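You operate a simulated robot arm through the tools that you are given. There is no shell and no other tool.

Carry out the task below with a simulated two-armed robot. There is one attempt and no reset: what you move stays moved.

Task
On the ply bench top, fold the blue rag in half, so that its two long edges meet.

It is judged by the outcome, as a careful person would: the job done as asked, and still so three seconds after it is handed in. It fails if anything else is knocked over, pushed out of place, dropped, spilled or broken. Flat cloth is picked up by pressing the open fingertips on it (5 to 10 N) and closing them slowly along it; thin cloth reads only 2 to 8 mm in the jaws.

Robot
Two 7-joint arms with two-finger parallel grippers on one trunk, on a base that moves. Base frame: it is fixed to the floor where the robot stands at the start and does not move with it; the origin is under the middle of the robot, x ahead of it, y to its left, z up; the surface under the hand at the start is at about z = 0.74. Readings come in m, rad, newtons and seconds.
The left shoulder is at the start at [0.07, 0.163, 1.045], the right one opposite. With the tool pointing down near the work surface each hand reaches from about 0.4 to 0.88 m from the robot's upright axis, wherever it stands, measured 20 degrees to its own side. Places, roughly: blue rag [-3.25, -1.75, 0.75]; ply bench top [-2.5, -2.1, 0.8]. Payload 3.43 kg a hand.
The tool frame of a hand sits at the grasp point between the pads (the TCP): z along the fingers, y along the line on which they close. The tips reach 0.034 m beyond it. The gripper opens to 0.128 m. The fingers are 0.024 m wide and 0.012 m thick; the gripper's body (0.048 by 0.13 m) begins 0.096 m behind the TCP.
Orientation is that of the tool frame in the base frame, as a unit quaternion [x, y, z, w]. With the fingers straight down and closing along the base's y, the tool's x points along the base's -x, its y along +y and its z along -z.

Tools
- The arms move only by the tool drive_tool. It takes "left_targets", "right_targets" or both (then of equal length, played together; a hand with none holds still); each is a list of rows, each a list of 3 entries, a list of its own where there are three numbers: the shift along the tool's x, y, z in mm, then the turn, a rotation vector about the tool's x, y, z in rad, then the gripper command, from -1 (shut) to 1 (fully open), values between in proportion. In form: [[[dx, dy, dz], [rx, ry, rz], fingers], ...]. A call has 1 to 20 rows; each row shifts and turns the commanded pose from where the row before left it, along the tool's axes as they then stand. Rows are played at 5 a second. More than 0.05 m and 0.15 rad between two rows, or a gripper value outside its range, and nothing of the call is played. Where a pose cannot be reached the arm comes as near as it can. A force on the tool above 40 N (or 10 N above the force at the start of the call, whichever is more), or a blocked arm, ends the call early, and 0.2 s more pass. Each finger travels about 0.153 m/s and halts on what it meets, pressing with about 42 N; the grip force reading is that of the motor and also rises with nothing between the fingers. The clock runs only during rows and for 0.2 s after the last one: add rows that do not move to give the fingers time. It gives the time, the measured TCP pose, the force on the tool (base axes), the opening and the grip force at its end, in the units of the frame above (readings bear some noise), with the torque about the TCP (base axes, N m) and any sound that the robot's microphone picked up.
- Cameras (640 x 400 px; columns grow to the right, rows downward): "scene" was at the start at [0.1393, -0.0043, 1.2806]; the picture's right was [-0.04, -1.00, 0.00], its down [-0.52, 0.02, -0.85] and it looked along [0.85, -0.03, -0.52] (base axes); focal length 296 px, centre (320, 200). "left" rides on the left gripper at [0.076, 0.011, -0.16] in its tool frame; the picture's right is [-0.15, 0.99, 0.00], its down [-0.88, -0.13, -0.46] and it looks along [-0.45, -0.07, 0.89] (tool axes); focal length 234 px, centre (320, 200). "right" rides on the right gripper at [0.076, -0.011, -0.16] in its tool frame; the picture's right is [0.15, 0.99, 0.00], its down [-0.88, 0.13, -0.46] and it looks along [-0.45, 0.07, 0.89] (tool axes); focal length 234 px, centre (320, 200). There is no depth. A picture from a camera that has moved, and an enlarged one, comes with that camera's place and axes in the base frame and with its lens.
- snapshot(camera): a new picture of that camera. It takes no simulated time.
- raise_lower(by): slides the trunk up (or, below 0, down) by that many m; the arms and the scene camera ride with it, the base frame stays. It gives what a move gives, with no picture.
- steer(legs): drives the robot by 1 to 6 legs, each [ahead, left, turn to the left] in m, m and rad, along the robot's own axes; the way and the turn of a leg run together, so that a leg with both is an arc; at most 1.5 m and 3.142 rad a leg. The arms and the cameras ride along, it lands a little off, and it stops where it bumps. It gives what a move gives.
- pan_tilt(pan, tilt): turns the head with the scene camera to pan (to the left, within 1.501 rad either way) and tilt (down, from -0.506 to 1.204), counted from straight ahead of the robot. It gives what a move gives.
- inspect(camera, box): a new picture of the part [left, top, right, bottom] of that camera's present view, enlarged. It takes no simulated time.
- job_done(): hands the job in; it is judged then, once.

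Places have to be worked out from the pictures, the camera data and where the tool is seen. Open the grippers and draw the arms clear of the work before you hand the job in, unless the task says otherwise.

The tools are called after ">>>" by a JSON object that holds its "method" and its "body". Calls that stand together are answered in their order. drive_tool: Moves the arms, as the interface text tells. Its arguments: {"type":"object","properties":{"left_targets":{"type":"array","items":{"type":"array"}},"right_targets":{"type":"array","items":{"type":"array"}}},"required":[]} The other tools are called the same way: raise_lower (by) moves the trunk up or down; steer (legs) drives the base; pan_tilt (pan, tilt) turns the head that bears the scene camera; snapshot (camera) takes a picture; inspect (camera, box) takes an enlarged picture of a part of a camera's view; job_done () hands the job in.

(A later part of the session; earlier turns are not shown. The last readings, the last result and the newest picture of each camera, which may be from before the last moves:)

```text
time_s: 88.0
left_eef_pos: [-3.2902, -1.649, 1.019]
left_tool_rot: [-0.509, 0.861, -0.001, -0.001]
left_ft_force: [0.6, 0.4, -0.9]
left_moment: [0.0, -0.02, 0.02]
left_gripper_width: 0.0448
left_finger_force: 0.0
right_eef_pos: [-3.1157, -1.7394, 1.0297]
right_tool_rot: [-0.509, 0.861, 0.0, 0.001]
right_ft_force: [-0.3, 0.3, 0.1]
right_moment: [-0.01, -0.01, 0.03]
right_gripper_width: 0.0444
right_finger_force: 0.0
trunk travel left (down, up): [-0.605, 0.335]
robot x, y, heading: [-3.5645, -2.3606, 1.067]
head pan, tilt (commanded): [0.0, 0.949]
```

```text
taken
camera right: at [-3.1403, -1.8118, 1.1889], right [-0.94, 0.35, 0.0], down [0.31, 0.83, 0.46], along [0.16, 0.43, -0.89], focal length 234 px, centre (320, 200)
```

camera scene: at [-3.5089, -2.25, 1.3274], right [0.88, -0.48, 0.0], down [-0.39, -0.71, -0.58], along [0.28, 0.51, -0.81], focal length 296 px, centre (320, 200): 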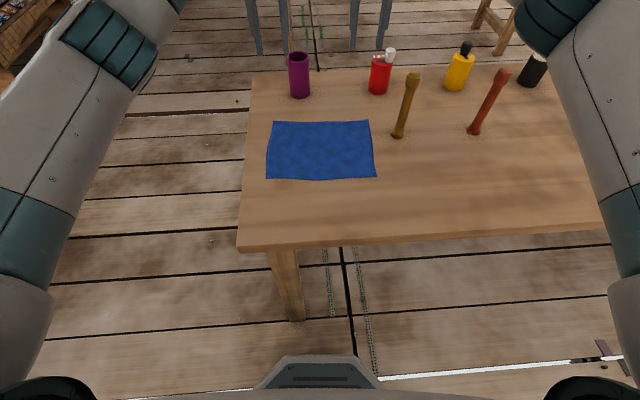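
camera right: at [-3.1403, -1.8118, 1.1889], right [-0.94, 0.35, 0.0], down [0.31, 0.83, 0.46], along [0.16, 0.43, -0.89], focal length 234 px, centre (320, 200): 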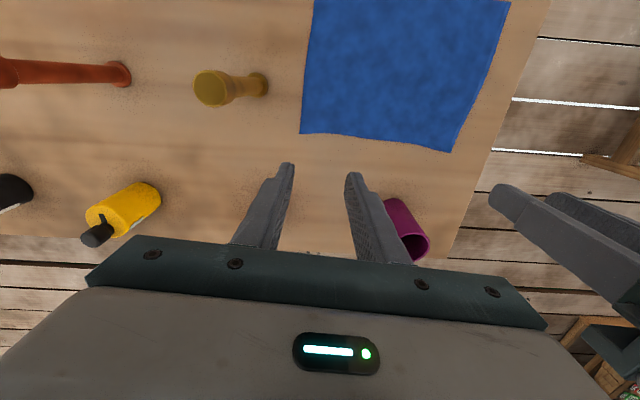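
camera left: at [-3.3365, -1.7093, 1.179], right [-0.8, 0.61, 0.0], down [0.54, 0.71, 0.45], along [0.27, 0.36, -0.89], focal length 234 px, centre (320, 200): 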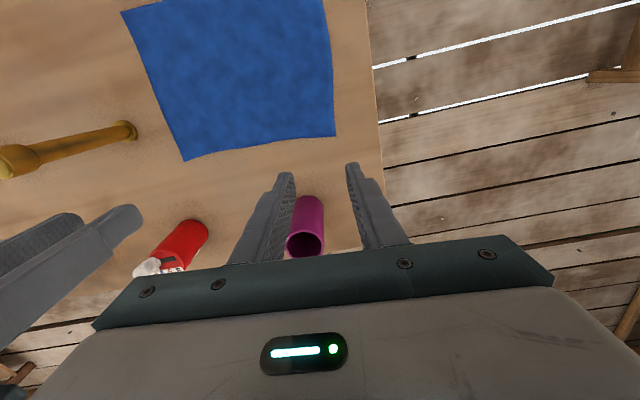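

I'll enlarge the scene view from this lower camera height to pin down the bench height and edge positions by comparing with the previous view.

>>> {"method": "inspect", "body": {"camera": "scene", "box": [220, 40, 430, 200]}}

>>> {"method": "inspect", "body": {"camera": "right", "box": [220, 80, 500, 255]}}

>>> {"method": "inspect", "body": {"camera": "left", "box": [120, 80, 400, 255]}}

```text
2.50 times, centred on (325, 120) of scene
camera zoom: at [-3.5089, -2.25, 1.3274], right [0.88, -0.48, 0.0], down [-0.39, -0.71, -0.58], along [0.28, 0.51, -0.81], focal length 739 px, centre (308, 400)
```

zoom: 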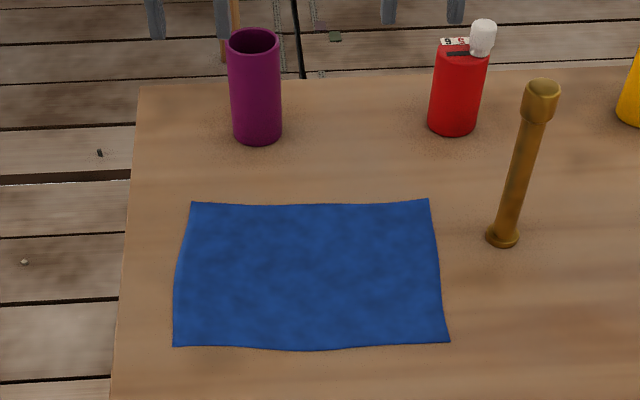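

```text
2.29 times, centred on (360, 168) of right
camera zoom: at [-3.1403, -1.8118, 1.1889], right [-0.94, 0.35, 0.0], down [0.31, 0.83, 0.46], along [0.16, 0.43, -0.89], focal length 535 px, centre (229, 274)
```

zoom: 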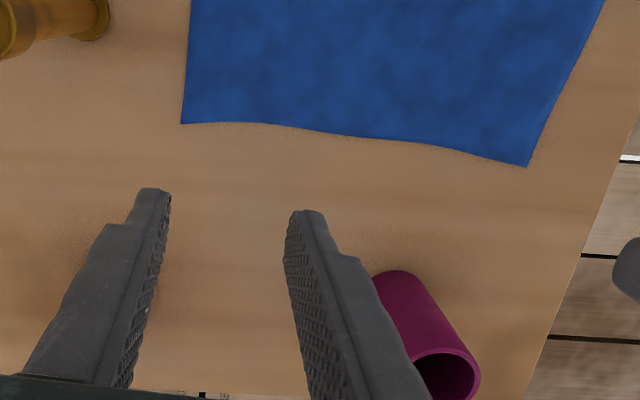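

```text
2.29 times, centred on (260, 168) of left
camera zoom: at [-3.3365, -1.7093, 1.179], right [-0.8, 0.61, 0.0], down [0.54, 0.71, 0.45], along [0.27, 0.36, -0.89], focal length 535 px, centre (457, 274)
```

zoom: 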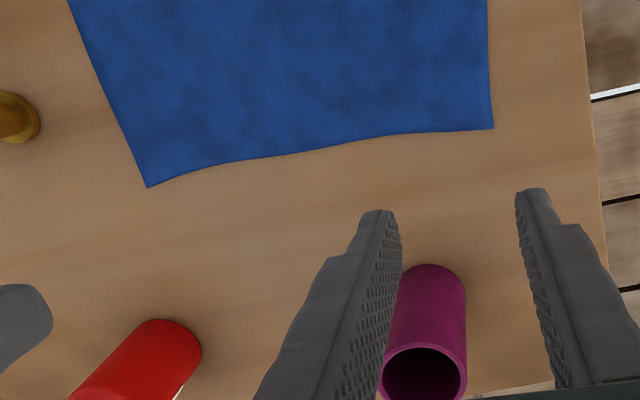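

Bench/rag height comes out as z≈0.802 and both views agree to a few mm: the left pads would straddle the far edge with about 20 mm on the cloth, the right ones about 18 mm. I'll descend both hands to just above the cloth.

>>> {"method": "drive_tool", "body": {"left_targets": [[[0, 0, 40], [0, 0, 0], -0.4], [[0, 0, 40], [0, 0, 0], -0.4], [[0, 0, 40], [0, 0, 0], -0.4], [[0, 0, 35], [0, 0, 0], -0.4], [[0, 0, 15], [0, 0, 0], -0.4], [[0, 0, 0], [0, 0, 0], -0.4]], "right_targets": [[[0, 0, 40], [0, 0, 0], -0.4], [[0, 0, 40], [0, 0, 0], -0.4], [[0, 0, 40], [0, 0, 0], -0.4], [[0, 0, 40], [0, 0, 0], -0.4], [[0, 0, 20], [0, 0, 0], -0.4], [[0, 0, 0], [0, 0, 0], -0.4]]}}

>>> {"method": "snapshot", "body": {"camera": "left"}}

>>> {"method": "snapshot", "body": {"camera": "right"}}

>>> {"method": "snapshot", "body": {"camera": "scene"}}

```text
time_s: 89.3
left_eef_pos: [-3.2902, -1.6502, 0.8489]
left_tool_rot: [-0.508, 0.861, 0.0, 0.001]
left_ft_force: [0.3, 0.4, 0.3]
left_moment: [0.0, 0.01, -0.03]
left_gripper_width: 0.0381
left_finger_force: 0.1
right_eef_pos: [-3.1142, -1.7423, 0.8496]
right_tool_rot: [-0.508, 0.861, 0.0, 0.001]
right_ft_force: [0.1, 0.2, -0.7]
right_moment: [0.01, -0.01, 0.03]
right_gripper_width: 0.0381
right_finger_force: 0.2
trunk travel left (down, up): [-0.605, 0.335]
robot x, y, heading: [-3.5679, -2.3582, 1.065]
head pan, tilt (commanded): [0.0, 0.949]
```

```text
taken
camera left: at [-3.3371, -1.7119, 1.0087], right [-0.8, 0.61, 0.0], down [0.54, 0.71, 0.46], along [0.28, 0.36, -0.89], focal length 234 px, centre (320, 200)
```

left: 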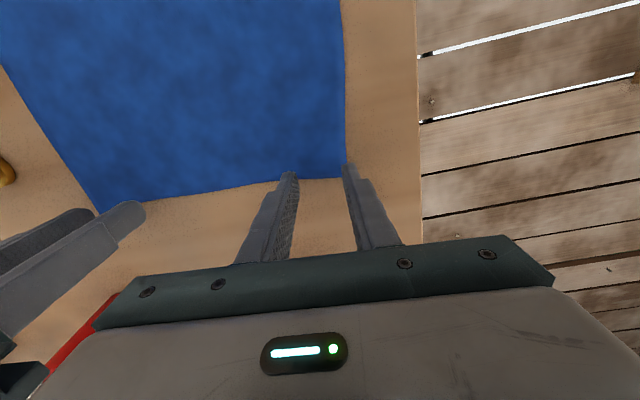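

```text
taken
camera right: at [-3.1396, -1.8141, 1.009], right [-0.94, 0.35, 0.0], down [0.31, 0.83, 0.46], along [0.16, 0.43, -0.89], focal length 234 px, centre (320, 200)
```

right: 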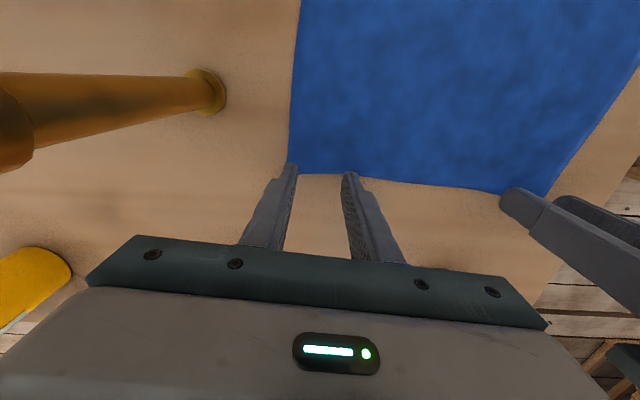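

```text
taken
camera scene: at [-3.5094, -2.2508, 1.3274], right [0.88, -0.48, 0.0], down [-0.39, -0.71, -0.58], along [0.28, 0.51, -0.81], focal length 296 px, centre (320, 200)
```

scene: 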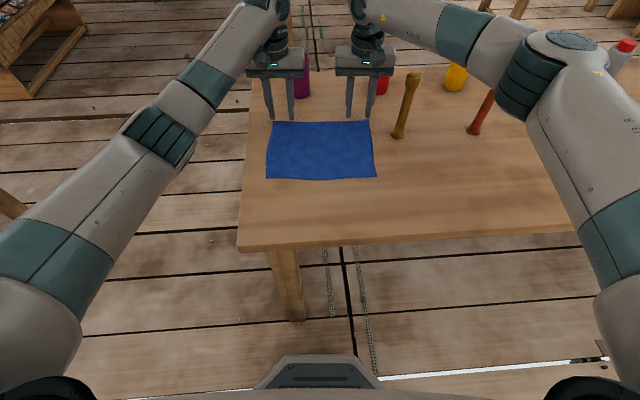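

The left outer finger sits right at the rag's corner, so I'll shift both hands about 13 mm inward and go down to about 2–3 mm above the cloth.

>>> {"method": "drive_tool", "body": {"left_targets": [[[0, -14, 0], [0, 0, 0], -0.4], [[0, 0, 6], [0, 0, 0], -0.4], [[0, 0, 4], [0, 0, 0], -0.4], [[0, 0, 0], [0, 0, 0], -0.4]], "right_targets": [[[0, 12, 0], [0, 0, 0], -0.4], [[0, 0, 6], [0, 0, 0], -0.4], [[0, 0, 4], [0, 0, 0], -0.4], [[0, 0, 0], [0, 0, 0], -0.4]]}}

>>> {"method": "snapshot", "body": {"camera": "left"}}

>>> {"method": "snapshot", "body": {"camera": "right"}}

```text
time_s: 90.3
left_eef_pos: [-3.2796, -1.6552, 0.8394]
left_tool_rot: [-0.509, 0.861, 0.0, 0.0]
left_ft_force: [0.3, 0.0, -0.1]
left_moment: [0.0, 0.0, 0.0]
left_gripper_width: 0.0382
left_finger_force: 0.1
right_eef_pos: [-3.1251, -1.7348, 0.8398]
right_tool_rot: [-0.508, 0.861, 0.0, 0.0]
right_ft_force: [0.5, -0.5, -0.2]
right_moment: [0.01, -0.02, 0.0]
right_gripper_width: 0.0385
right_finger_force: 0.0
trunk travel left (down, up): [-0.605, 0.335]
robot x, y, heading: [-3.5678, -2.3568, 1.067]
head pan, tilt (commanded): [0.0, 0.949]
```

```text
taken
camera left: at [-3.3265, -1.7169, 0.9989], right [-0.8, 0.61, 0.0], down [0.54, 0.71, 0.45], along [0.28, 0.36, -0.89], focal length 234 px, centre (320, 200)
```

left: 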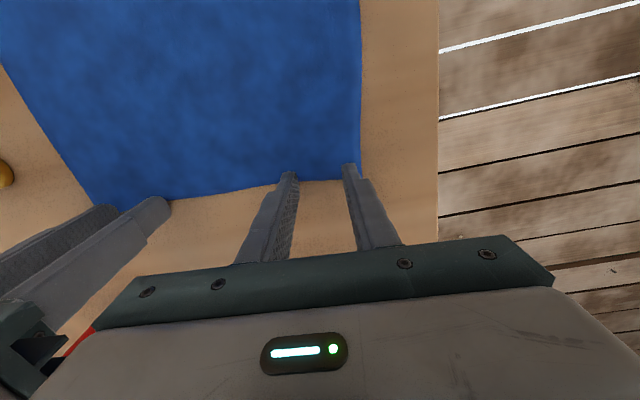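

```text
taken
camera right: at [-3.1505, -1.8077, 0.9987], right [-0.94, 0.35, 0.0], down [0.31, 0.83, 0.46], along [0.16, 0.43, -0.89], focal length 234 px, centre (320, 200)
```

right: 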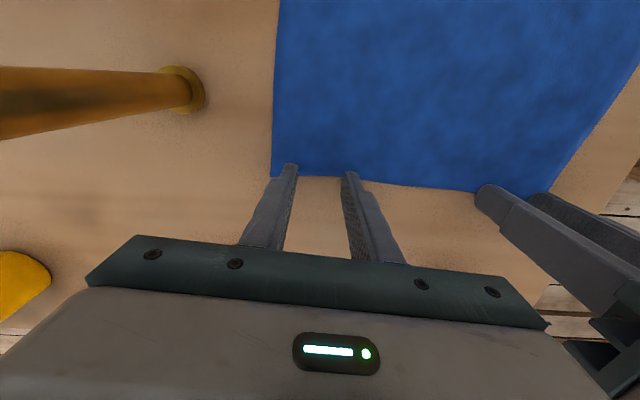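

Both pads straddle the edge with about 15–17 mm of cloth under them. Now I'll press down gently in 1 mm steps to find contact.

>>> {"method": "drive_tool", "body": {"left_targets": [[[0, 0, 1.5], [0, 0, 0], -0.4], [[0, 0, 1.5], [0, 0, 0], -0.4], [[0, 0, 0], [0, 0, 0], -0.4]], "right_targets": [[[0, 0, 1.5], [0, 0, 0], -0.4], [[0, 0, 1.5], [0, 0, 0], -0.4], [[0, 0, 0], [0, 0, 0], -0.4]]}}

```text
time_s: 91.2
left_eef_pos: [-3.2787, -1.6556, 0.8351]
left_tool_rot: [-0.509, 0.861, -0.001, -0.001]
left_ft_force: [-0.1, 0.3, -0.5]
left_moment: [-0.04, -0.02, 0.01]
left_gripper_width: 0.0384
left_finger_force: 0.0
right_eef_pos: [-3.1247, -1.7347, 0.8372]
right_tool_rot: [-0.508, 0.862, 0.0, 0.0]
right_ft_force: [0.2, -0.2, -0.1]
right_moment: [-0.01, 0.01, 0.01]
right_gripper_width: 0.0382
right_finger_force: 0.1
trunk travel left (down, up): [-0.605, 0.335]
robot x, y, heading: [-3.568, -2.359, 1.066]
head pan, tilt (commanded): [0.0, 0.949]
```

No contact force yet on either hand; I'll go down another 2 mm.

>>> {"method": "drive_tool", "body": {"left_targets": [[[0, 0, 1], [0, 0, 0], -0.4], [[0, 0, 1], [0, 0, 0], -0.4], [[0, 0, 0], [0, 0, 0], -0.4]], "right_targets": [[[0, 0, 1], [0, 0, 0], -0.4], [[0, 0, 1], [0, 0, 0], -0.4], [[0, 0, 0], [0, 0, 0], -0.4]]}}

```text
time_s: 92.0
left_eef_pos: [-3.2802, -1.6562, 0.8353]
left_tool_rot: [-0.509, 0.861, 0.0, 0.001]
left_ft_force: [-2.3, 1.3, 7.1]
left_moment: [0.0, 0.01, -0.06]
left_gripper_width: 0.0383
left_finger_force: 0.0
right_eef_pos: [-3.1245, -1.7351, 0.836]
right_tool_rot: [-0.508, 0.861, 0.0, 0.001]
right_ft_force: [0.7, 1.0, 4.1]
right_moment: [0.0, -0.02, -0.02]
right_gripper_width: 0.0381
right_finger_force: 0.1
trunk travel left (down, up): [-0.605, 0.335]
robot x, y, heading: [-3.5672, -2.3595, 1.069]
head pan, tilt (commanded): [0.0, 0.949]
```

Contact on both sides (7 N and 4 N). I'll add a touch more pressure on the right, then close both jaws slowly along the edge while shifting the hands slightly inward so the middle of the rag isn't stretched.

>>> {"method": "drive_tool", "body": {"left_targets": [[[0, 0, 0], [0, 0, 0], -0.4], [[0, -0.8, 0], [0, 0, 0], -0.43], [[0, -0.8, 0], [0, 0, 0], -0.46], [[0, -0.8, 0], [0, 0, 0], -0.49], [[0, -0.8, 0], [0, 0, 0], -0.52], [[0, -0.8, 0], [0, 0, 0], -0.55], [[0, -0.8, 0], [0, 0, 0], -0.58], [[0, -0.8, 0], [0, 0, 0], -0.61], [[0, -0.8, 0], [0, 0, 0], -0.64], [[0, -0.8, 0], [0, 0, 0], -0.67]], "right_targets": [[[0, 0, 0.7], [0, 0, 0], -0.4], [[0, 0.8, 0], [0, 0, 0], -0.43], [[0, 0.8, 0], [0, 0, 0], -0.46], [[0, 0.8, 0], [0, 0, 0], -0.49], [[0, 0.8, 0], [0, 0, 0], -0.52], [[0, 0.8, 0], [0, 0, 0], -0.55], [[0, 0.8, 0], [0, 0, 0], -0.58], [[0, 0.8, 0], [0, 0, 0], -0.61], [[0, 0.8, 0], [0, 0, 0], -0.64], [[0, 0.8, 0], [0, 0, 0], -0.67]]}}

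>>> {"method": "snapshot", "body": {"camera": "left"}}

>>> {"method": "snapshot", "body": {"camera": "right"}}

```text
time_s: 94.2
left_eef_pos: [-3.2747, -1.6605, 0.8366]
left_tool_rot: [-0.509, 0.861, 0.0, 0.0]
left_ft_force: [0.2, 0.1, 3.6]
left_moment: [-0.02, -0.02, 0.0]
left_gripper_width: 0.0195
left_finger_force: 0.1
right_eef_pos: [-3.1314, -1.7332, 0.8359]
right_tool_rot: [-0.509, 0.861, 0.001, 0.001]
right_ft_force: [0.5, 0.1, 16.7]
right_moment: [-0.11, 0.01, 0.07]
right_gripper_width: 0.0193
right_finger_force: 0.1
trunk travel left (down, up): [-0.605, 0.335]
robot x, y, heading: [-3.571, -2.3598, 1.068]
head pan, tilt (commanded): [0.0, 0.949]
```

```text
taken
camera left: at [-3.3202, -1.7218, 0.9951], right [-0.8, 0.61, 0.0], down [0.54, 0.71, 0.46], along [0.28, 0.36, -0.89], focal length 234 px, centre (320, 200)
```

left: 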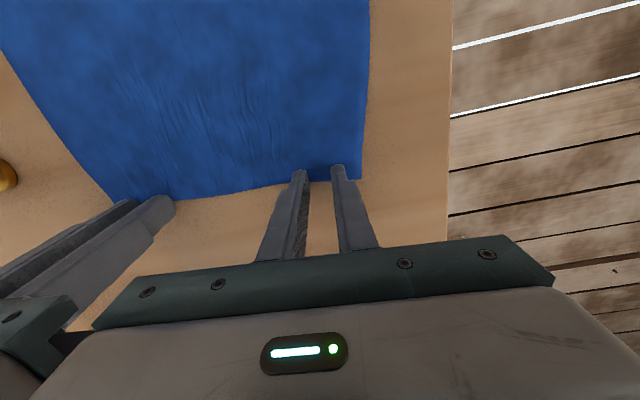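

```text
taken
camera right: at [-3.1579, -1.8062, 0.9945], right [-0.94, 0.35, 0.0], down [0.31, 0.83, 0.46], along [0.16, 0.43, -0.89], focal length 234 px, centre (320, 200)
```

right: 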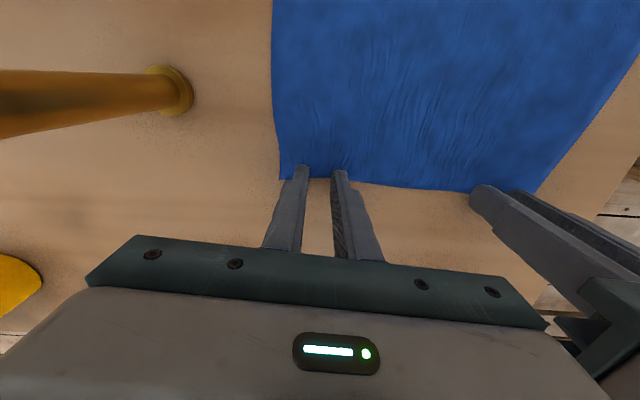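

The fingers are dragging the cloth and wrinkles are forming, but pressure is uneven (3.6 N left, 16.7 N right). I'll even it out and go on closing slowly.

>>> {"method": "drive_tool", "body": {"left_targets": [[[0, 0, 0.6], [0, 0, 0], -0.67], [[0, -0.6, 0], [0, 0, 0], -0.7], [[0, -0.6, 0], [0, 0, 0], -0.73], [[0, -0.6, 0], [0, 0, 0], -0.76], [[0, -0.6, 0], [0, 0, 0], -0.79], [[0, -0.6, 0], [0, 0, 0], -0.82], [[0, 0, 0], [0, 0, 0], -0.82]], "right_targets": [[[0, 0, -0.8], [0, 0, 0], -0.67], [[0, 0.6, 0], [0, 0, 0], -0.7], [[0, 0.6, 0], [0, 0, 0], -0.73], [[0, 0.6, 0], [0, 0, 0], -0.76], [[0, 0.6, 0], [0, 0, 0], -0.79], [[0, 0.6, 0], [0, 0, 0], -0.82], [[0, 0, 0], [0, 0, 0], -0.82]]}}

>>> {"method": "inspect", "body": {"camera": "left", "box": [220, 100, 440, 240]}}

>>> {"method": "inspect", "body": {"camera": "right", "box": [220, 100, 440, 240]}}

```text
time_s: 95.8
left_eef_pos: [-3.2719, -1.6608, 0.8347]
left_tool_rot: [-0.508, 0.861, 0.001, 0.001]
left_ft_force: [-0.4, 1.1, 10.4]
left_moment: [-0.05, 0.05, -0.02]
left_gripper_width: 0.011
left_finger_force: 0.0
right_eef_pos: [-3.1341, -1.7319, 0.8355]
right_tool_rot: [-0.508, 0.861, 0.001, 0.001]
right_ft_force: [0.7, -1.2, 5.8]
right_moment: [-0.09, -0.01, -0.01]
right_gripper_width: 0.0105
right_finger_force: 0.0
trunk travel left (down, up): [-0.605, 0.335]
robot x, y, heading: [-3.5653, -2.3581, 1.064]
head pan, tilt (commanded): [0.0, 0.949]
```

```text
2.86 times, centred on (330, 170) of left
camera zoom: at [-3.3177, -1.7226, 0.9949], right [-0.8, 0.61, 0.0], down [0.54, 0.71, 0.46], along [0.28, 0.36, -0.89], focal length 669 px, centre (291, 286)
```

zoom: 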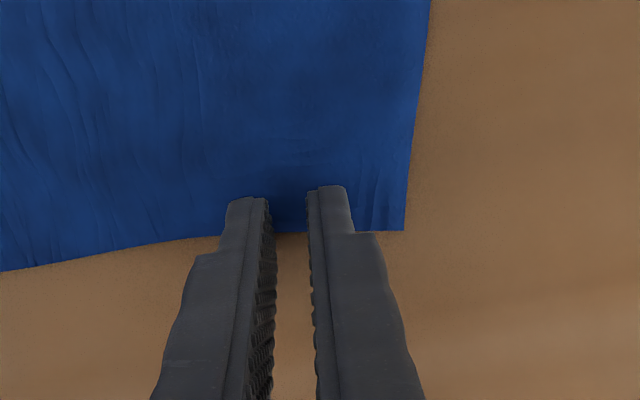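

```text
2.86 times, centred on (330, 170) of right
camera zoom: at [-3.1595, -1.8042, 0.9948], right [-0.94, 0.35, 0.0], down [0.31, 0.83, 0.46], along [0.16, 0.43, -0.89], focal length 669 px, centre (291, 286)
```

zoom: 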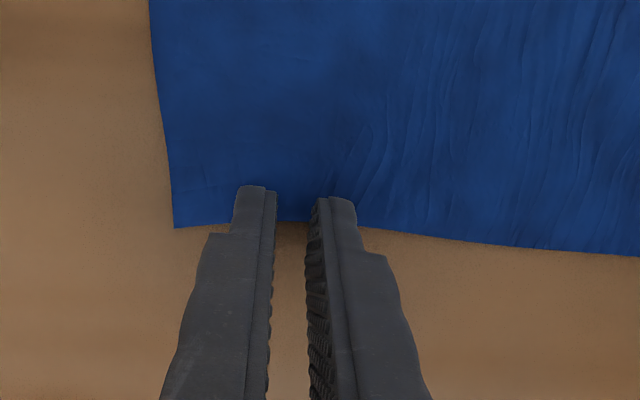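

Cloth still spans between the fingertips on both sides at about 11 mm opening. I'll finish closing slowly while holding the pressure.

>>> {"method": "drive_tool", "body": {"left_targets": [[[0, 0, 0], [0, 0, 0], -0.85], [[0, 0, 0], [0, 0, 0], -0.88], [[0, 0, 0], [0, 0, 0], -0.91], [[0, 0, 0], [0, 0, 0], -0.94], [[0, 0, 0], [0, 0, 0], -0.97], [[0, 0, 0], [0, 0, 0], -1], [[0, 0, 0], [0, 0, 0], -1], [[0, 0, 0], [0, 0, 0], -1]], "right_targets": [[[0, 0, 0.4], [0, 0, 0], -0.85], [[0, 0, 0], [0, 0, 0], -0.88], [[0, 0, 0], [0, 0, 0], -0.91], [[0, 0, 0], [0, 0, 0], -0.94], [[0, 0, 0], [0, 0, 0], -0.97], [[0, 0, 0], [0, 0, 0], -1], [[0, 0, 0], [0, 0, 0], -1], [[0, 0, 0], [0, 0, 0], -1]]}}

>>> {"method": "inspect", "body": {"camera": "left", "box": [220, 100, 440, 240]}}

>>> {"method": "inspect", "body": {"camera": "right", "box": [220, 100, 440, 240]}}

```text
time_s: 97.5
left_eef_pos: [-3.2719, -1.6609, 0.8357]
left_tool_rot: [-0.509, 0.861, 0.0, 0.001]
left_ft_force: [0.3, 0.4, 11.6]
left_moment: [-0.07, 0.02, 0.03]
left_gripper_width: 0.0002
left_finger_force: 33.2
right_eef_pos: [-3.1339, -1.732, 0.8356]
right_tool_rot: [-0.508, 0.861, 0.0, 0.002]
right_ft_force: [-0.1, 1.3, 6.0]
right_moment: [-0.04, 0.01, -0.01]
right_gripper_width: 0.0
right_finger_force: 33.3
trunk travel left (down, up): [-0.605, 0.335]
robot x, y, heading: [-3.5666, -2.3613, 1.064]
head pan, tilt (commanded): [0.0, 0.949]
```

```text
2.86 times, centred on (330, 170) of left
camera zoom: at [-3.3179, -1.7227, 0.9949], right [-0.8, 0.61, 0.0], down [0.54, 0.71, 0.46], along [0.28, 0.36, -0.89], focal length 669 px, centre (291, 286)
```

zoom: 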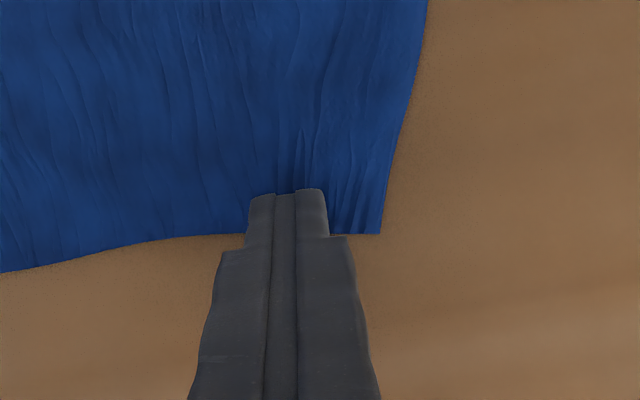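

```text
2.86 times, centred on (330, 170) of right
camera zoom: at [-3.1601, -1.8043, 0.9947], right [-0.94, 0.35, 0.0], down [0.31, 0.83, 0.46], along [0.16, 0.43, -0.89], focal length 669 px, centre (291, 286)
```

zoom: 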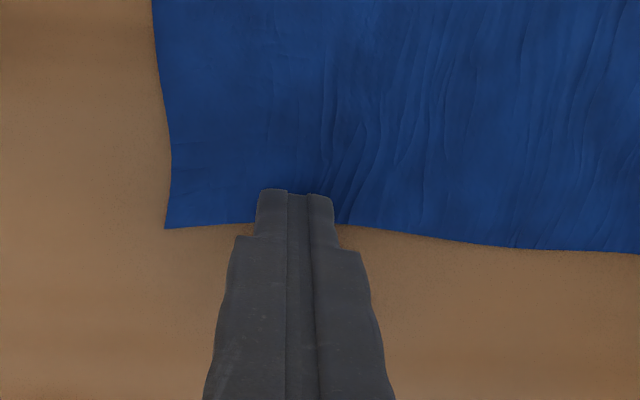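

Both jaws read 0 mm, so probably nothing is pinched. I'll lift both a little to check.

>>> {"method": "drive_tool", "body": {"left_targets": [[[0, 0, -5], [0, 0, 0], -1], [[0, 0, -10], [0, 0, 0], -1], [[0, 0, 0], [0, 0, 0], -1]], "right_targets": [[[0, 0, -5], [0, 0, 0], -1], [[0, 0, -10], [0, 0, 0], -1], [[0, 0, 0], [0, 0, 0], -1]]}}

>>> {"method": "snapshot", "body": {"camera": "left"}}

>>> {"method": "inspect", "body": {"camera": "scene", "box": [220, 40, 430, 200]}}

```text
time_s: 98.3
left_eef_pos: [-3.2704, -1.6583, 0.8477]
left_tool_rot: [-0.51, 0.86, 0.0, 0.0]
left_ft_force: [-0.3, 0.8, -0.1]
left_moment: [-0.03, 0.02, -0.01]
left_gripper_width: 0.0
left_finger_force: 32.8
right_eef_pos: [-3.1339, -1.7303, 0.8485]
right_tool_rot: [-0.509, 0.861, 0.0, 0.0]
right_ft_force: [-0.8, 0.2, 1.2]
right_moment: [-0.01, 0.02, 0.01]
right_gripper_width: 0.0
right_finger_force: 32.5
trunk travel left (down, up): [-0.605, 0.335]
robot x, y, heading: [-3.5662, -2.3542, 1.063]
head pan, tilt (commanded): [0.0, 0.949]
```

```text
taken
camera left: at [-3.3166, -1.7201, 1.0069], right [-0.8, 0.61, 0.0], down [0.54, 0.71, 0.45], along [0.27, 0.36, -0.89], focal length 234 px, centre (320, 200)
```

left: 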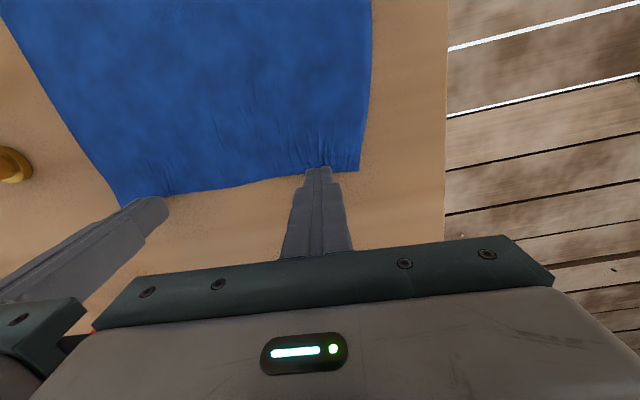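

```text
2.50 times, centred on (325, 120) of scene
camera zoom: at [-3.5091, -2.2502, 1.3273], right [0.88, -0.48, 0.0], down [-0.39, -0.71, -0.58], along [0.28, 0.51, -0.81], focal length 739 px, centre (308, 400)
```

zoom: 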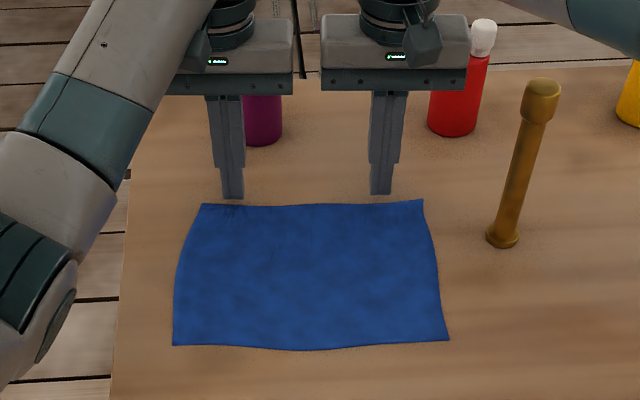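

Nothing was gripped – the sheet was pushed inward as a whole rather than buckling between the fingers. I'll retry with the left hand alone: wider opening (about 60 mm), more cloth under the pads, while the right hand, closed, presses as an anchor.

>>> {"method": "drive_tool", "body": {"left_targets": [[[0, 0, -3], [0, 0, 0], -0.6], [[4, -5, 0], [0, 0, 0], -0.3], [[0, 0, 0], [0, 0, 0], -0.06], [[0, 0, 0], [0, 0, 0], -0.06], [[0, 0, 6], [0, 0, 0], -0.06], [[0, 0, 5], [0, 0, 0], -0.06]], "right_targets": [[[0, 0, -3], [0, 0, 0], -1], [[4, -15, 0], [0, 0, 0], -1], [[0, 0, 0], [0, 0, 0], -1], [[0, 0, 5], [0, 0, 0], -1], [[0, 0, 6], [0, 0, 0], -1], [[0, 0, 4], [0, 0, 0], -1]]}}

>>> {"method": "snapshot", "body": {"camera": "left"}}

```text
time_s: 99.8
left_eef_pos: [-3.2685, -1.667, 0.8397]
left_tool_rot: [-0.509, 0.861, -0.001, -0.001]
left_ft_force: [0.3, -0.3, -0.7]
left_moment: [0.0, 0.0, 0.04]
left_gripper_width: 0.0602
left_finger_force: 0.0
right_eef_pos: [-3.1219, -1.7415, 0.8373]
right_tool_rot: [-0.509, 0.861, 0.0, 0.0]
right_ft_force: [0.6, 0.1, -0.1]
right_moment: [-0.01, 0.01, 0.02]
right_gripper_width: 0.0
right_finger_force: 33.0
trunk travel left (down, up): [-0.605, 0.335]
robot x, y, heading: [-3.5666, -2.3573, 1.061]
head pan, tilt (commanded): [0.0, 0.949]
```

```text
taken
camera left: at [-3.3141, -1.727, 0.9995], right [-0.8, 0.61, 0.0], down [0.54, 0.71, 0.45], along [0.28, 0.36, -0.89], focal length 234 px, centre (320, 200)
```

left: 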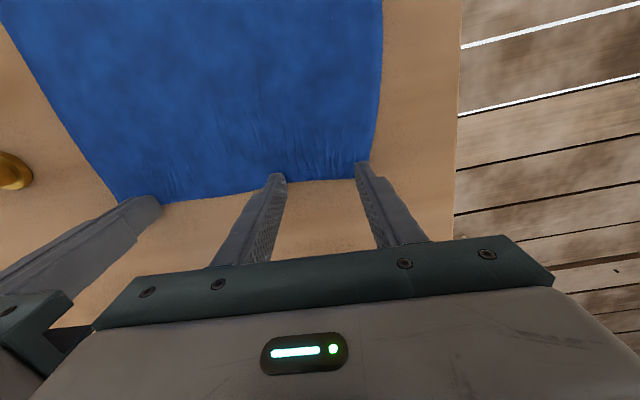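

The left outer finger is at the corner's very edge. I'll shift inward 6 mm, narrow to 50 mm, and press both hands down to several newtons.

>>> {"method": "drive_tool", "body": {"left_targets": [[[0, -6, 0], [0, 0, 0], -0.22], [[0, 0, 3], [0, 0, 0], -0.22], [[0, 0, 1.5], [0, 0, 0], -0.22], [[0, 0, 1], [0, 0, 0], -0.22], [[0, 0, 0], [0, 0, 0], -0.22]], "right_targets": [[[0, 0, 1], [0, 0, 0], -1], [[0, 0, 1], [0, 0, 0], -1], [[0, 0, 1], [0, 0, 0], -1], [[0, 0, 0.5], [0, 0, 0], -1], [[0, 0, 0], [0, 0, 0], -1]]}}

```text
time_s: 101.0
left_eef_pos: [-3.2635, -1.6695, 0.8358]
left_tool_rot: [-0.509, 0.861, 0.0, 0.0]
left_ft_force: [-0.3, 0.4, 2.4]
left_moment: [0.0, 0.01, 0.0]
left_gripper_width: 0.05
left_finger_force: 0.1
right_eef_pos: [-3.1242, -1.7402, 0.8373]
right_tool_rot: [-0.509, 0.861, 0.001, 0.002]
right_ft_force: [3.2, 0.7, 10.6]
right_moment: [-0.03, -0.03, 0.0]
right_gripper_width: 0.0001
right_finger_force: 33.0
trunk travel left (down, up): [-0.605, 0.335]
robot x, y, heading: [-3.5706, -2.3572, 1.07]
head pan, tilt (commanded): [0.0, 0.949]
```

Left reads 2.4 N, right 10.6 N. I'll press the left 1 mm more, then close it symmetrically and slowly to about half and look.

>>> {"method": "drive_tool", "body": {"left_targets": [[[0, 0, 1], [0, 0, 0], -0.22], [[0, 0, 0], [0, 0, 0], -0.22]]}}

>>> {"method": "drive_tool", "body": {"left_targets": [[[0, 0, 0], [0, 0, 0], -0.25], [[0, 0, 0], [0, 0, 0], -0.28], [[0, 0, 0], [0, 0, 0], -0.31], [[0, 0, 0], [0, 0, 0], -0.34], [[0, 0, 0], [0, 0, 0], -0.37], [[0, 0, 0], [0, 0, 0], -0.4], [[0, 0, 0], [0, 0, 0], -0.43], [[0, 0, 0], [0, 0, 0], -0.46], [[0, 0, 0], [0, 0, 0], -0.49], [[0, 0, 0], [0, 0, 0], -0.52], [[0, 0, 0], [0, 0, 0], -0.52]]}}

>>> {"method": "inspect", "body": {"camera": "left", "box": [220, 100, 440, 240]}}

```text
time_s: 101.5
left_eef_pos: [-3.2639, -1.6698, 0.8361]
left_tool_rot: [-0.509, 0.861, 0.0, 0.001]
left_ft_force: [1.9, 2.6, 8.4]
left_moment: [0.0, -0.02, -0.01]
left_gripper_width: 0.0501
left_finger_force: 0.0
right_eef_pos: [-3.1229, -1.7413, 0.8353]
right_tool_rot: [-0.508, 0.861, 0.001, 0.0]
right_ft_force: [2.5, 2.3, 12.3]
right_moment: [0.0, -0.09, 0.04]
right_gripper_width: 0.0
right_finger_force: 32.8
trunk travel left (down, up): [-0.605, 0.335]
robot x, y, heading: [-3.5656, -2.3554, 1.07]
head pan, tilt (commanded): [0.0, 0.949]
```

```text
time_s: 104.0
left_eef_pos: [-3.265, -1.67, 0.8344]
left_tool_rot: [-0.509, 0.861, 0.001, 0.001]
left_ft_force: [-0.3, 0.7, 15.1]
left_moment: [-0.08, 0.03, 0.01]
left_gripper_width: 0.0303
left_finger_force: 0.1
right_eef_pos: [-3.1238, -1.7415, 0.8353]
right_tool_rot: [-0.508, 0.861, 0.0, 0.001]
right_ft_force: [-0.4, 2.2, 9.0]
right_moment: [-0.01, 0.0, 0.01]
right_gripper_width: 0.0001
right_finger_force: 32.9
trunk travel left (down, up): [-0.605, 0.335]
robot x, y, heading: [-3.5679, -2.358, 1.064]
head pan, tilt (commanded): [0.0, 0.949]
```

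```text
2.86 times, centred on (330, 170) of left
camera zoom: at [-3.31, -1.7314, 0.9948], right [-0.8, 0.61, 0.0], down [0.54, 0.71, 0.46], along [0.28, 0.36, -0.89], focal length 669 px, centre (291, 286)
```

zoom: 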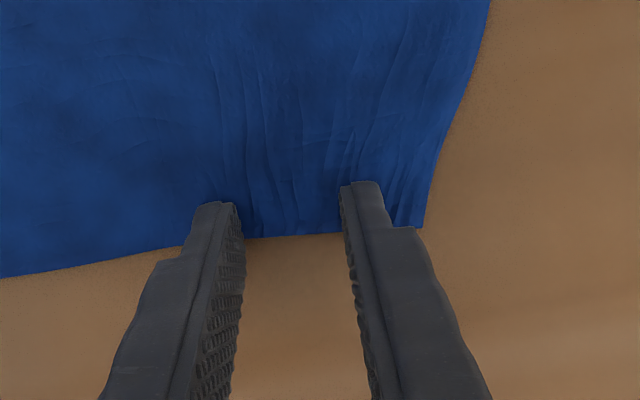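

Now the wrinkles gather between the left fingers. Force has risen to 15 N, so I'll ease up half a millimetre and continue closing.

>>> {"method": "drive_tool", "body": {"left_targets": [[[0, 0, -0.6], [0, 0, 0], -0.55], [[0, 0, 0], [0, 0, 0], -0.58], [[0, 0, 0], [0, 0, 0], -0.61], [[0, 0, 0], [0, 0, 0], -0.64], [[0, 0, 0], [0, 0, 0], -0.67], [[0, 0, 0], [0, 0, 0], -0.7], [[0, 0, 0], [0, 0, 0], -0.73], [[0, 0, 0], [0, 0, 0], -0.76], [[0, 0, 0], [0, 0, 0], -0.79], [[0, 0, 0], [0, 0, 0], -0.79]]}}

>>> {"method": "inspect", "body": {"camera": "left", "box": [220, 100, 440, 240]}}

```text
time_s: 106.2
left_eef_pos: [-3.2634, -1.6702, 0.8356]
left_tool_rot: [-0.509, 0.861, 0.0, 0.001]
left_ft_force: [0.6, -0.1, 8.0]
left_moment: [-0.01, 0.03, 0.0]
left_gripper_width: 0.0108
left_finger_force: 0.1
right_eef_pos: [-3.1236, -1.7406, 0.8358]
right_tool_rot: [-0.508, 0.861, 0.001, 0.001]
right_ft_force: [0.3, 0.6, 11.1]
right_moment: [-0.05, 0.03, -0.02]
right_gripper_width: 0.0001
right_finger_force: 32.7
trunk travel left (down, up): [-0.605, 0.335]
robot x, y, heading: [-3.5674, -2.3552, 1.067]
head pan, tilt (commanded): [0.0, 0.949]
```

```text
2.86 times, centred on (330, 170) of left
camera zoom: at [-3.31, -1.7313, 0.995], right [-0.8, 0.61, 0.0], down [0.54, 0.71, 0.46], along [0.28, 0.36, -0.89], focal length 669 px, centre (291, 286)
```

zoom: 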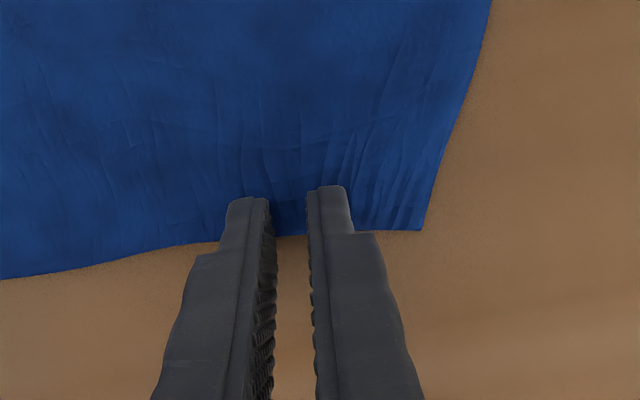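

The corner hardly moved in that stage, so the fingers slipped a bit. I'll press slightly more and finish the closing to see whether the gathered wrinkle is caught.

>>> {"method": "drive_tool", "body": {"left_targets": [[[0, 0, 0.5], [0, 0, 0], -0.8], [[0, 0, 0], [0, 0, 0], -0.82], [[0, 0, 0], [0, 0, 0], -0.84], [[0, 0, 0], [0, 0, 0], -0.86], [[0, 0, 0], [0, 0, 0], -0.88], [[0, 0, 0], [0, 0, 0], -0.9], [[0, 0, 0], [0, 0, 0], -0.92], [[0, 0, 0], [0, 0, 0], -0.94], [[0, 0, 0], [0, 0, 0], -0.96], [[0, 0, 0], [0, 0, 0], -0.98], [[0, 0, 0], [0, 0, 0], -1.0], [[0, 0, 0], [0, 0, 0], -1.0], [[0, 0, 0], [0, 0, 0], -1.0]]}}

>>> {"method": "inspect", "body": {"camera": "left", "box": [220, 100, 440, 240]}}

```text
time_s: 109.0
left_eef_pos: [-3.2639, -1.6698, 0.8352]
left_tool_rot: [-0.509, 0.861, -0.001, 0.001]
left_ft_force: [-0.1, -0.1, 14.9]
left_moment: [-0.07, 0.01, 0.02]
left_gripper_width: 0.0001
left_finger_force: 32.7
right_eef_pos: [-3.1239, -1.7413, 0.8359]
right_tool_rot: [-0.508, 0.861, 0.0, 0.0]
right_ft_force: [0.3, 2.7, 7.4]
right_moment: [0.0, 0.04, 0.0]
right_gripper_width: 0.0
right_finger_force: 32.7
trunk travel left (down, up): [-0.605, 0.335]
robot x, y, heading: [-3.5709, -2.3544, 1.059]
head pan, tilt (commanded): [0.0, 0.949]
```

```text
2.86 times, centred on (330, 170) of left
camera zoom: at [-3.3101, -1.7318, 0.9948], right [-0.8, 0.61, 0.0], down [0.54, 0.71, 0.46], along [0.28, 0.36, -0.89], focal length 669 px, centre (291, 286)
```

zoom: 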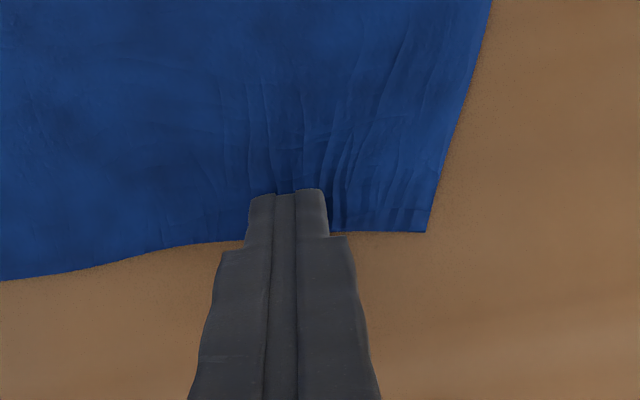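

Not caught – the fingers slipped after I eased the pressure. I'll lift both hands clear, check the rag's state, and retry with steadier, firmer pressure and slower closing.

>>> {"method": "drive_tool", "body": {"left_targets": [[[0, 0, -5], [0, 0, 0], -1], [[0, 0, -10], [0, 0, 0], -0.6], [[0, 0, 0], [0, 0, 0], -0.22], [[0, 0, 0], [0, 0, 0], -0.22]], "right_targets": [[[0, 0, -5], [0, 0, 0], -1], [[0, 0, -10], [0, 0, 0], -1], [[0, 0, 0], [0, 0, 0], -1], [[0, 0, 0], [0, 0, 0], -1]]}}

>>> {"method": "inspect", "body": {"camera": "scene", "box": [220, 40, 430, 200]}}

>>> {"method": "snapshot", "body": {"camera": "left"}}

```text
time_s: 110.0
left_eef_pos: [-3.2629, -1.67, 0.849]
left_tool_rot: [-0.509, 0.861, 0.0, -0.001]
left_ft_force: [0.3, 0.1, 0.1]
left_moment: [0.0, 0.02, 0.04]
left_gripper_width: 0.0499
left_finger_force: 0.1
right_eef_pos: [-3.1243, -1.7399, 0.8476]
right_tool_rot: [-0.509, 0.861, 0.0, -0.001]
right_ft_force: [0.3, -0.7, -0.5]
right_moment: [-0.02, 0.03, 0.04]
right_gripper_width: 0.0
right_finger_force: 33.0
trunk travel left (down, up): [-0.605, 0.335]
robot x, y, heading: [-3.5721, -2.3574, 1.068]
head pan, tilt (commanded): [0.0, 0.949]
```

```text
2.50 times, centred on (325, 120) of scene
camera zoom: at [-3.5096, -2.2509, 1.3274], right [0.88, -0.48, 0.0], down [-0.39, -0.71, -0.58], along [0.28, 0.51, -0.81], focal length 739 px, centre (308, 400)
```

zoom: 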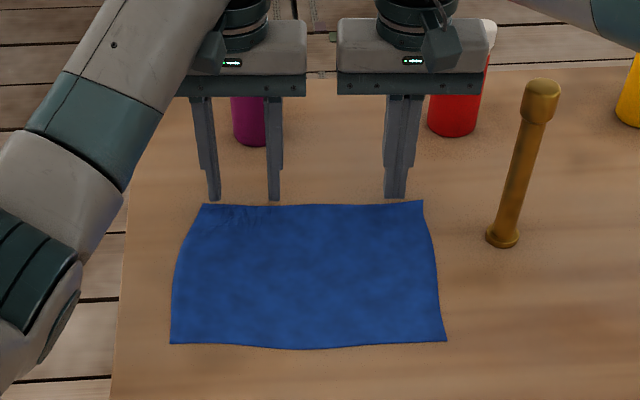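

```text
taken
camera left: at [-3.3085, -1.7305, 1.0087], right [-0.8, 0.61, 0.0], down [0.54, 0.71, 0.45], along [0.28, 0.36, -0.89], focal length 234 px, centre (320, 200)
```

left: 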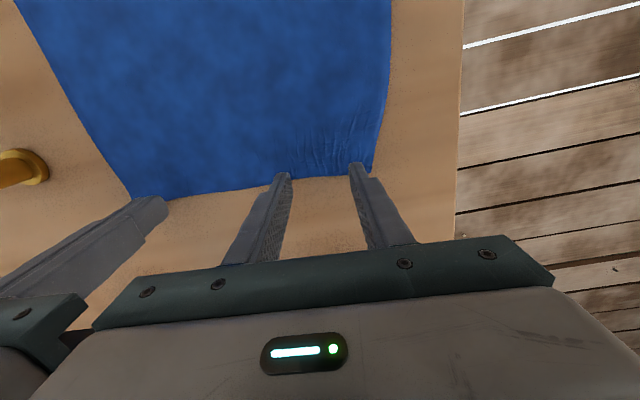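

The rag recovered almost flat. I'll set the left hand 4 mm further onto the cloth, press to about 10 N, and close slowly without easing off, stopping midway to look; the right hand anchors again.

>>> {"method": "drive_tool", "body": {"left_targets": [[[4, 0, 5], [0, 0, 0], -0.22], [[0, 0, 6], [0, 0, 0], -0.22], [[0, 0, 3], [0, 0, 0], -0.22], [[0, 0, 2], [0, 0, 0], -0.22], [[0, 0, 0.5], [0, 0, 0], -0.22], [[0, 0, 0], [0, 0, 0], -0.22]], "right_targets": [[[0, 0, 5], [0, 0, 0], -1], [[0, 0, 5], [0, 0, 0], -1], [[0, 0, 3], [0, 0, 0], -1], [[0, 0, 1], [0, 0, 0], -1], [[0, 0, 1], [0, 0, 0], -1], [[0, 0, 0], [0, 0, 0], -1]]}}

>>> {"method": "drive_tool", "body": {"left_targets": [[[0, 0, 0], [0, 0, 0], -0.24], [[0, 0, 0], [0, 0, 0], -0.26], [[0, 0, 0], [0, 0, 0], -0.28], [[0, 0, 0], [0, 0, 0], -0.3], [[0, 0, 0], [0, 0, 0], -0.32], [[0, 0, 0], [0, 0, 0], -0.34], [[0, 0, 0], [0, 0, 0], -0.36], [[0, 0, 0], [0, 0, 0], -0.38], [[0, 0, 0], [0, 0, 0], -0.4], [[0, 0, 0], [0, 0, 0], -0.42], [[0, 0, 0], [0, 0, 0], -0.44], [[0, 0, 0], [0, 0, 0], -0.46], [[0, 0, 0], [0, 0, 0], -0.48], [[0, 0, 0], [0, 0, 0], -0.5]]}}

>>> {"method": "inspect", "body": {"camera": "left", "box": [220, 100, 440, 240]}}

```text
time_s: 111.3
left_eef_pos: [-3.2652, -1.6728, 0.8353]
left_tool_rot: [-0.509, 0.861, 0.001, 0.002]
left_ft_force: [2.9, 3.4, 17.5]
left_moment: [0.03, 0.08, 0.04]
left_gripper_width: 0.0498
left_finger_force: 0.0
right_eef_pos: [-3.1237, -1.7419, 0.8356]
right_tool_rot: [-0.508, 0.861, 0.002, 0.002]
right_ft_force: [1.3, 0.5, 7.0]
right_moment: [-0.02, -0.03, 0.01]
right_gripper_width: 0.0
right_finger_force: 33.5
trunk travel left (down, up): [-0.605, 0.335]
robot x, y, heading: [-3.5701, -2.3596, 1.064]
head pan, tilt (commanded): [0.0, 0.949]
```

```text
time_s: 114.3
left_eef_pos: [-3.2649, -1.6747, 0.8357]
left_tool_rot: [-0.509, 0.861, 0.001, 0.001]
left_ft_force: [-1.4, 0.6, 28.7]
left_moment: [-0.14, 0.13, 0.01]
left_gripper_width: 0.0327
left_finger_force: 0.5
right_eef_pos: [-3.1231, -1.7428, 0.8361]
right_tool_rot: [-0.509, 0.861, 0.0, 0.002]
right_ft_force: [0.1, 0.9, 1.5]
right_moment: [0.04, 0.03, 0.04]
right_gripper_width: 0.0002
right_finger_force: 33.1
trunk travel left (down, up): [-0.605, 0.335]
robot x, y, heading: [-3.567, -2.3589, 1.069]
head pan, tilt (commanded): [0.0, 0.949]
```

```text
2.86 times, centred on (330, 170) of left
camera zoom: at [-3.312, -1.7359, 0.9947], right [-0.8, 0.61, 0.0], down [0.54, 0.71, 0.46], along [0.28, 0.37, -0.89], focal length 669 px, centre (291, 286)
```

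zoom: 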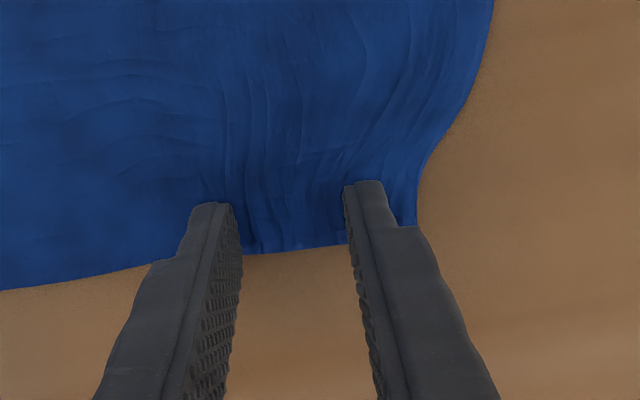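

With firmer pressure the cloth moves with the fingers and bunches clearly between them. Force is 29 N, so I'll ease by 0.4 mm only and keep closing slowly.

>>> {"method": "drive_tool", "body": {"left_targets": [[[0, 0, -0.4], [0, 0, 0], -0.52], [[0, 0, 0], [0, 0, 0], -0.54], [[0, 0, 0], [0, 0, 0], -0.56], [[0, 0, 0], [0, 0, 0], -0.58], [[0, 0, -0.2], [0, 0, 0], -0.6], [[0, 0, 0], [0, 0, 0], -0.62], [[0, 0, 0], [0, 0, 0], -0.64], [[0, 0, 0], [0, 0, 0], -0.66], [[0, 0, 0], [0, 0, 0], -0.68], [[0, 0, 0], [0, 0, 0], -0.7]]}}

>>> {"method": "inspect", "body": {"camera": "left", "box": [220, 100, 440, 240]}}

```text
time_s: 116.5
left_eef_pos: [-3.2657, -1.6756, 0.8357]
left_tool_rot: [-0.509, 0.861, 0.0, 0.001]
left_ft_force: [0.7, -1.7, 22.8]
left_moment: [-0.1, 0.0, 0.04]
left_gripper_width: 0.0191
left_finger_force: 0.0
right_eef_pos: [-3.1246, -1.7426, 0.8354]
right_tool_rot: [-0.508, 0.861, 0.001, 0.001]
right_ft_force: [-1.0, -0.2, 4.0]
right_moment: [-0.01, 0.02, -0.03]
right_gripper_width: 0.0
right_finger_force: 33.0
trunk travel left (down, up): [-0.605, 0.335]
robot x, y, heading: [-3.569, -2.3568, 1.069]
head pan, tilt (commanded): [0.0, 0.949]
```

```text
2.86 times, centred on (330, 170) of left
camera zoom: at [-3.3115, -1.7363, 0.9948], right [-0.8, 0.61, 0.0], down [0.54, 0.71, 0.46], along [0.28, 0.36, -0.89], focal length 669 px, centre (291, 286)
```

zoom: 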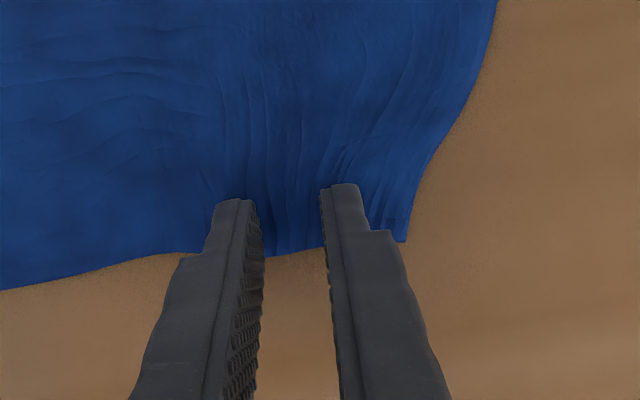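

The bunching continues at 23 N. I'll carry on closing fully at the same height.

>>> {"method": "drive_tool", "body": {"left_targets": [[[0, 0, 0], [0, 0, 0], -0.72], [[0, 0, 0], [0, 0, 0], -0.74], [[0, 0, 0], [0, 0, 0], -0.76], [[0, 0, 0], [0, 0, 0], -0.78], [[0, 0, 0], [0, 0, 0], -0.8], [[0, 0, 0], [0, 0, 0], -0.82], [[0, 0, 0], [0, 0, 0], -0.84], [[0, 0, 0], [0, 0, 0], -0.86], [[0, 0, 0], [0, 0, 0], -0.88], [[0, 0, 0], [0, 0, 0], -0.9]]}}

>>> {"method": "inspect", "body": {"camera": "left", "box": [220, 100, 440, 240]}}

>>> {"method": "drive_tool", "body": {"left_targets": [[[0, 0, 0], [0, 0, 0], -0.92], [[0, 0, 0], [0, 0, 0], -0.94], [[0, 0, 0], [0, 0, 0], -0.96], [[0, 0, 0], [0, 0, 0], -0.98], [[0, 0, 0], [0, 0, 0], -1], [[0, 0, 0], [0, 0, 0], -1], [[0, 0, 0], [0, 0, 0], -1]]}}

>>> {"method": "inspect", "body": {"camera": "left", "box": [220, 100, 440, 240]}}

```text
time_s: 118.8
left_eef_pos: [-3.2652, -1.6741, 0.8356]
left_tool_rot: [-0.509, 0.861, 0.0, 0.0]
left_ft_force: [2.0, 0.6, 19.6]
left_moment: [-0.04, -0.04, 0.03]
left_gripper_width: 0.005
left_finger_force: 0.0
right_eef_pos: [-3.1234, -1.7429, 0.8355]
right_tool_rot: [-0.508, 0.861, 0.001, 0.002]
right_ft_force: [-0.5, -0.1, 5.1]
right_moment: [-0.09, 0.06, -0.01]
right_gripper_width: 0.0
right_finger_force: 32.9
trunk travel left (down, up): [-0.605, 0.335]
robot x, y, heading: [-3.5669, -2.3565, 1.071]
head pan, tilt (commanded): [0.0, 0.949]
```

```text
2.86 times, centred on (330, 170) of left
camera zoom: at [-3.3113, -1.7361, 0.9948], right [-0.8, 0.61, 0.0], down [0.54, 0.71, 0.46], along [0.28, 0.36, -0.89], focal length 669 px, centre (291, 286)
```

zoom: 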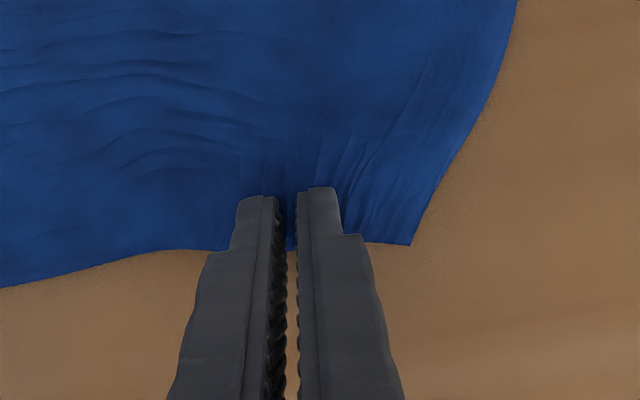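

```text
time_s: 120.3
left_eef_pos: [-3.2654, -1.6744, 0.8348]
left_tool_rot: [-0.509, 0.861, 0.0, 0.001]
left_ft_force: [1.8, 0.6, 19.3]
left_moment: [-0.09, -0.02, -0.01]
left_gripper_width: 0.0
left_finger_force: 33.1
right_eef_pos: [-3.1235, -1.7432, 0.8357]
right_tool_rot: [-0.508, 0.861, 0.001, 0.003]
right_ft_force: [-1.4, -1.5, 5.2]
right_moment: [-0.07, 0.08, 0.01]
right_gripper_width: 0.0
right_finger_force: 32.8
trunk travel left (down, up): [-0.605, 0.335]
robot x, y, heading: [-3.5691, -2.3603, 1.066]
head pan, tilt (commanded): [0.0, 0.949]
```

```text
2.86 times, centred on (330, 170) of left
camera zoom: at [-3.3115, -1.736, 0.9948], right [-0.8, 0.61, 0.0], down [0.54, 0.71, 0.46], along [0.28, 0.36, -0.89], focal length 669 px, centre (291, 286)
```

zoom: 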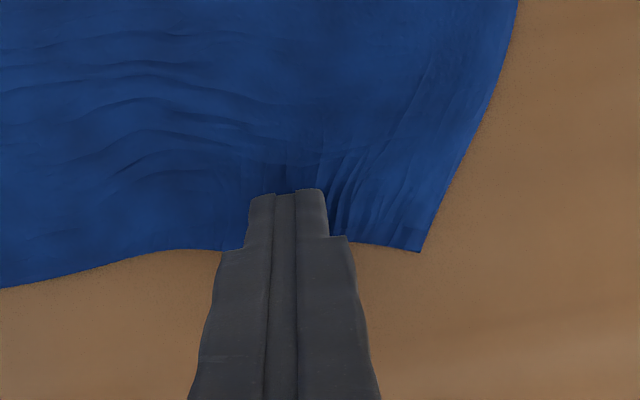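

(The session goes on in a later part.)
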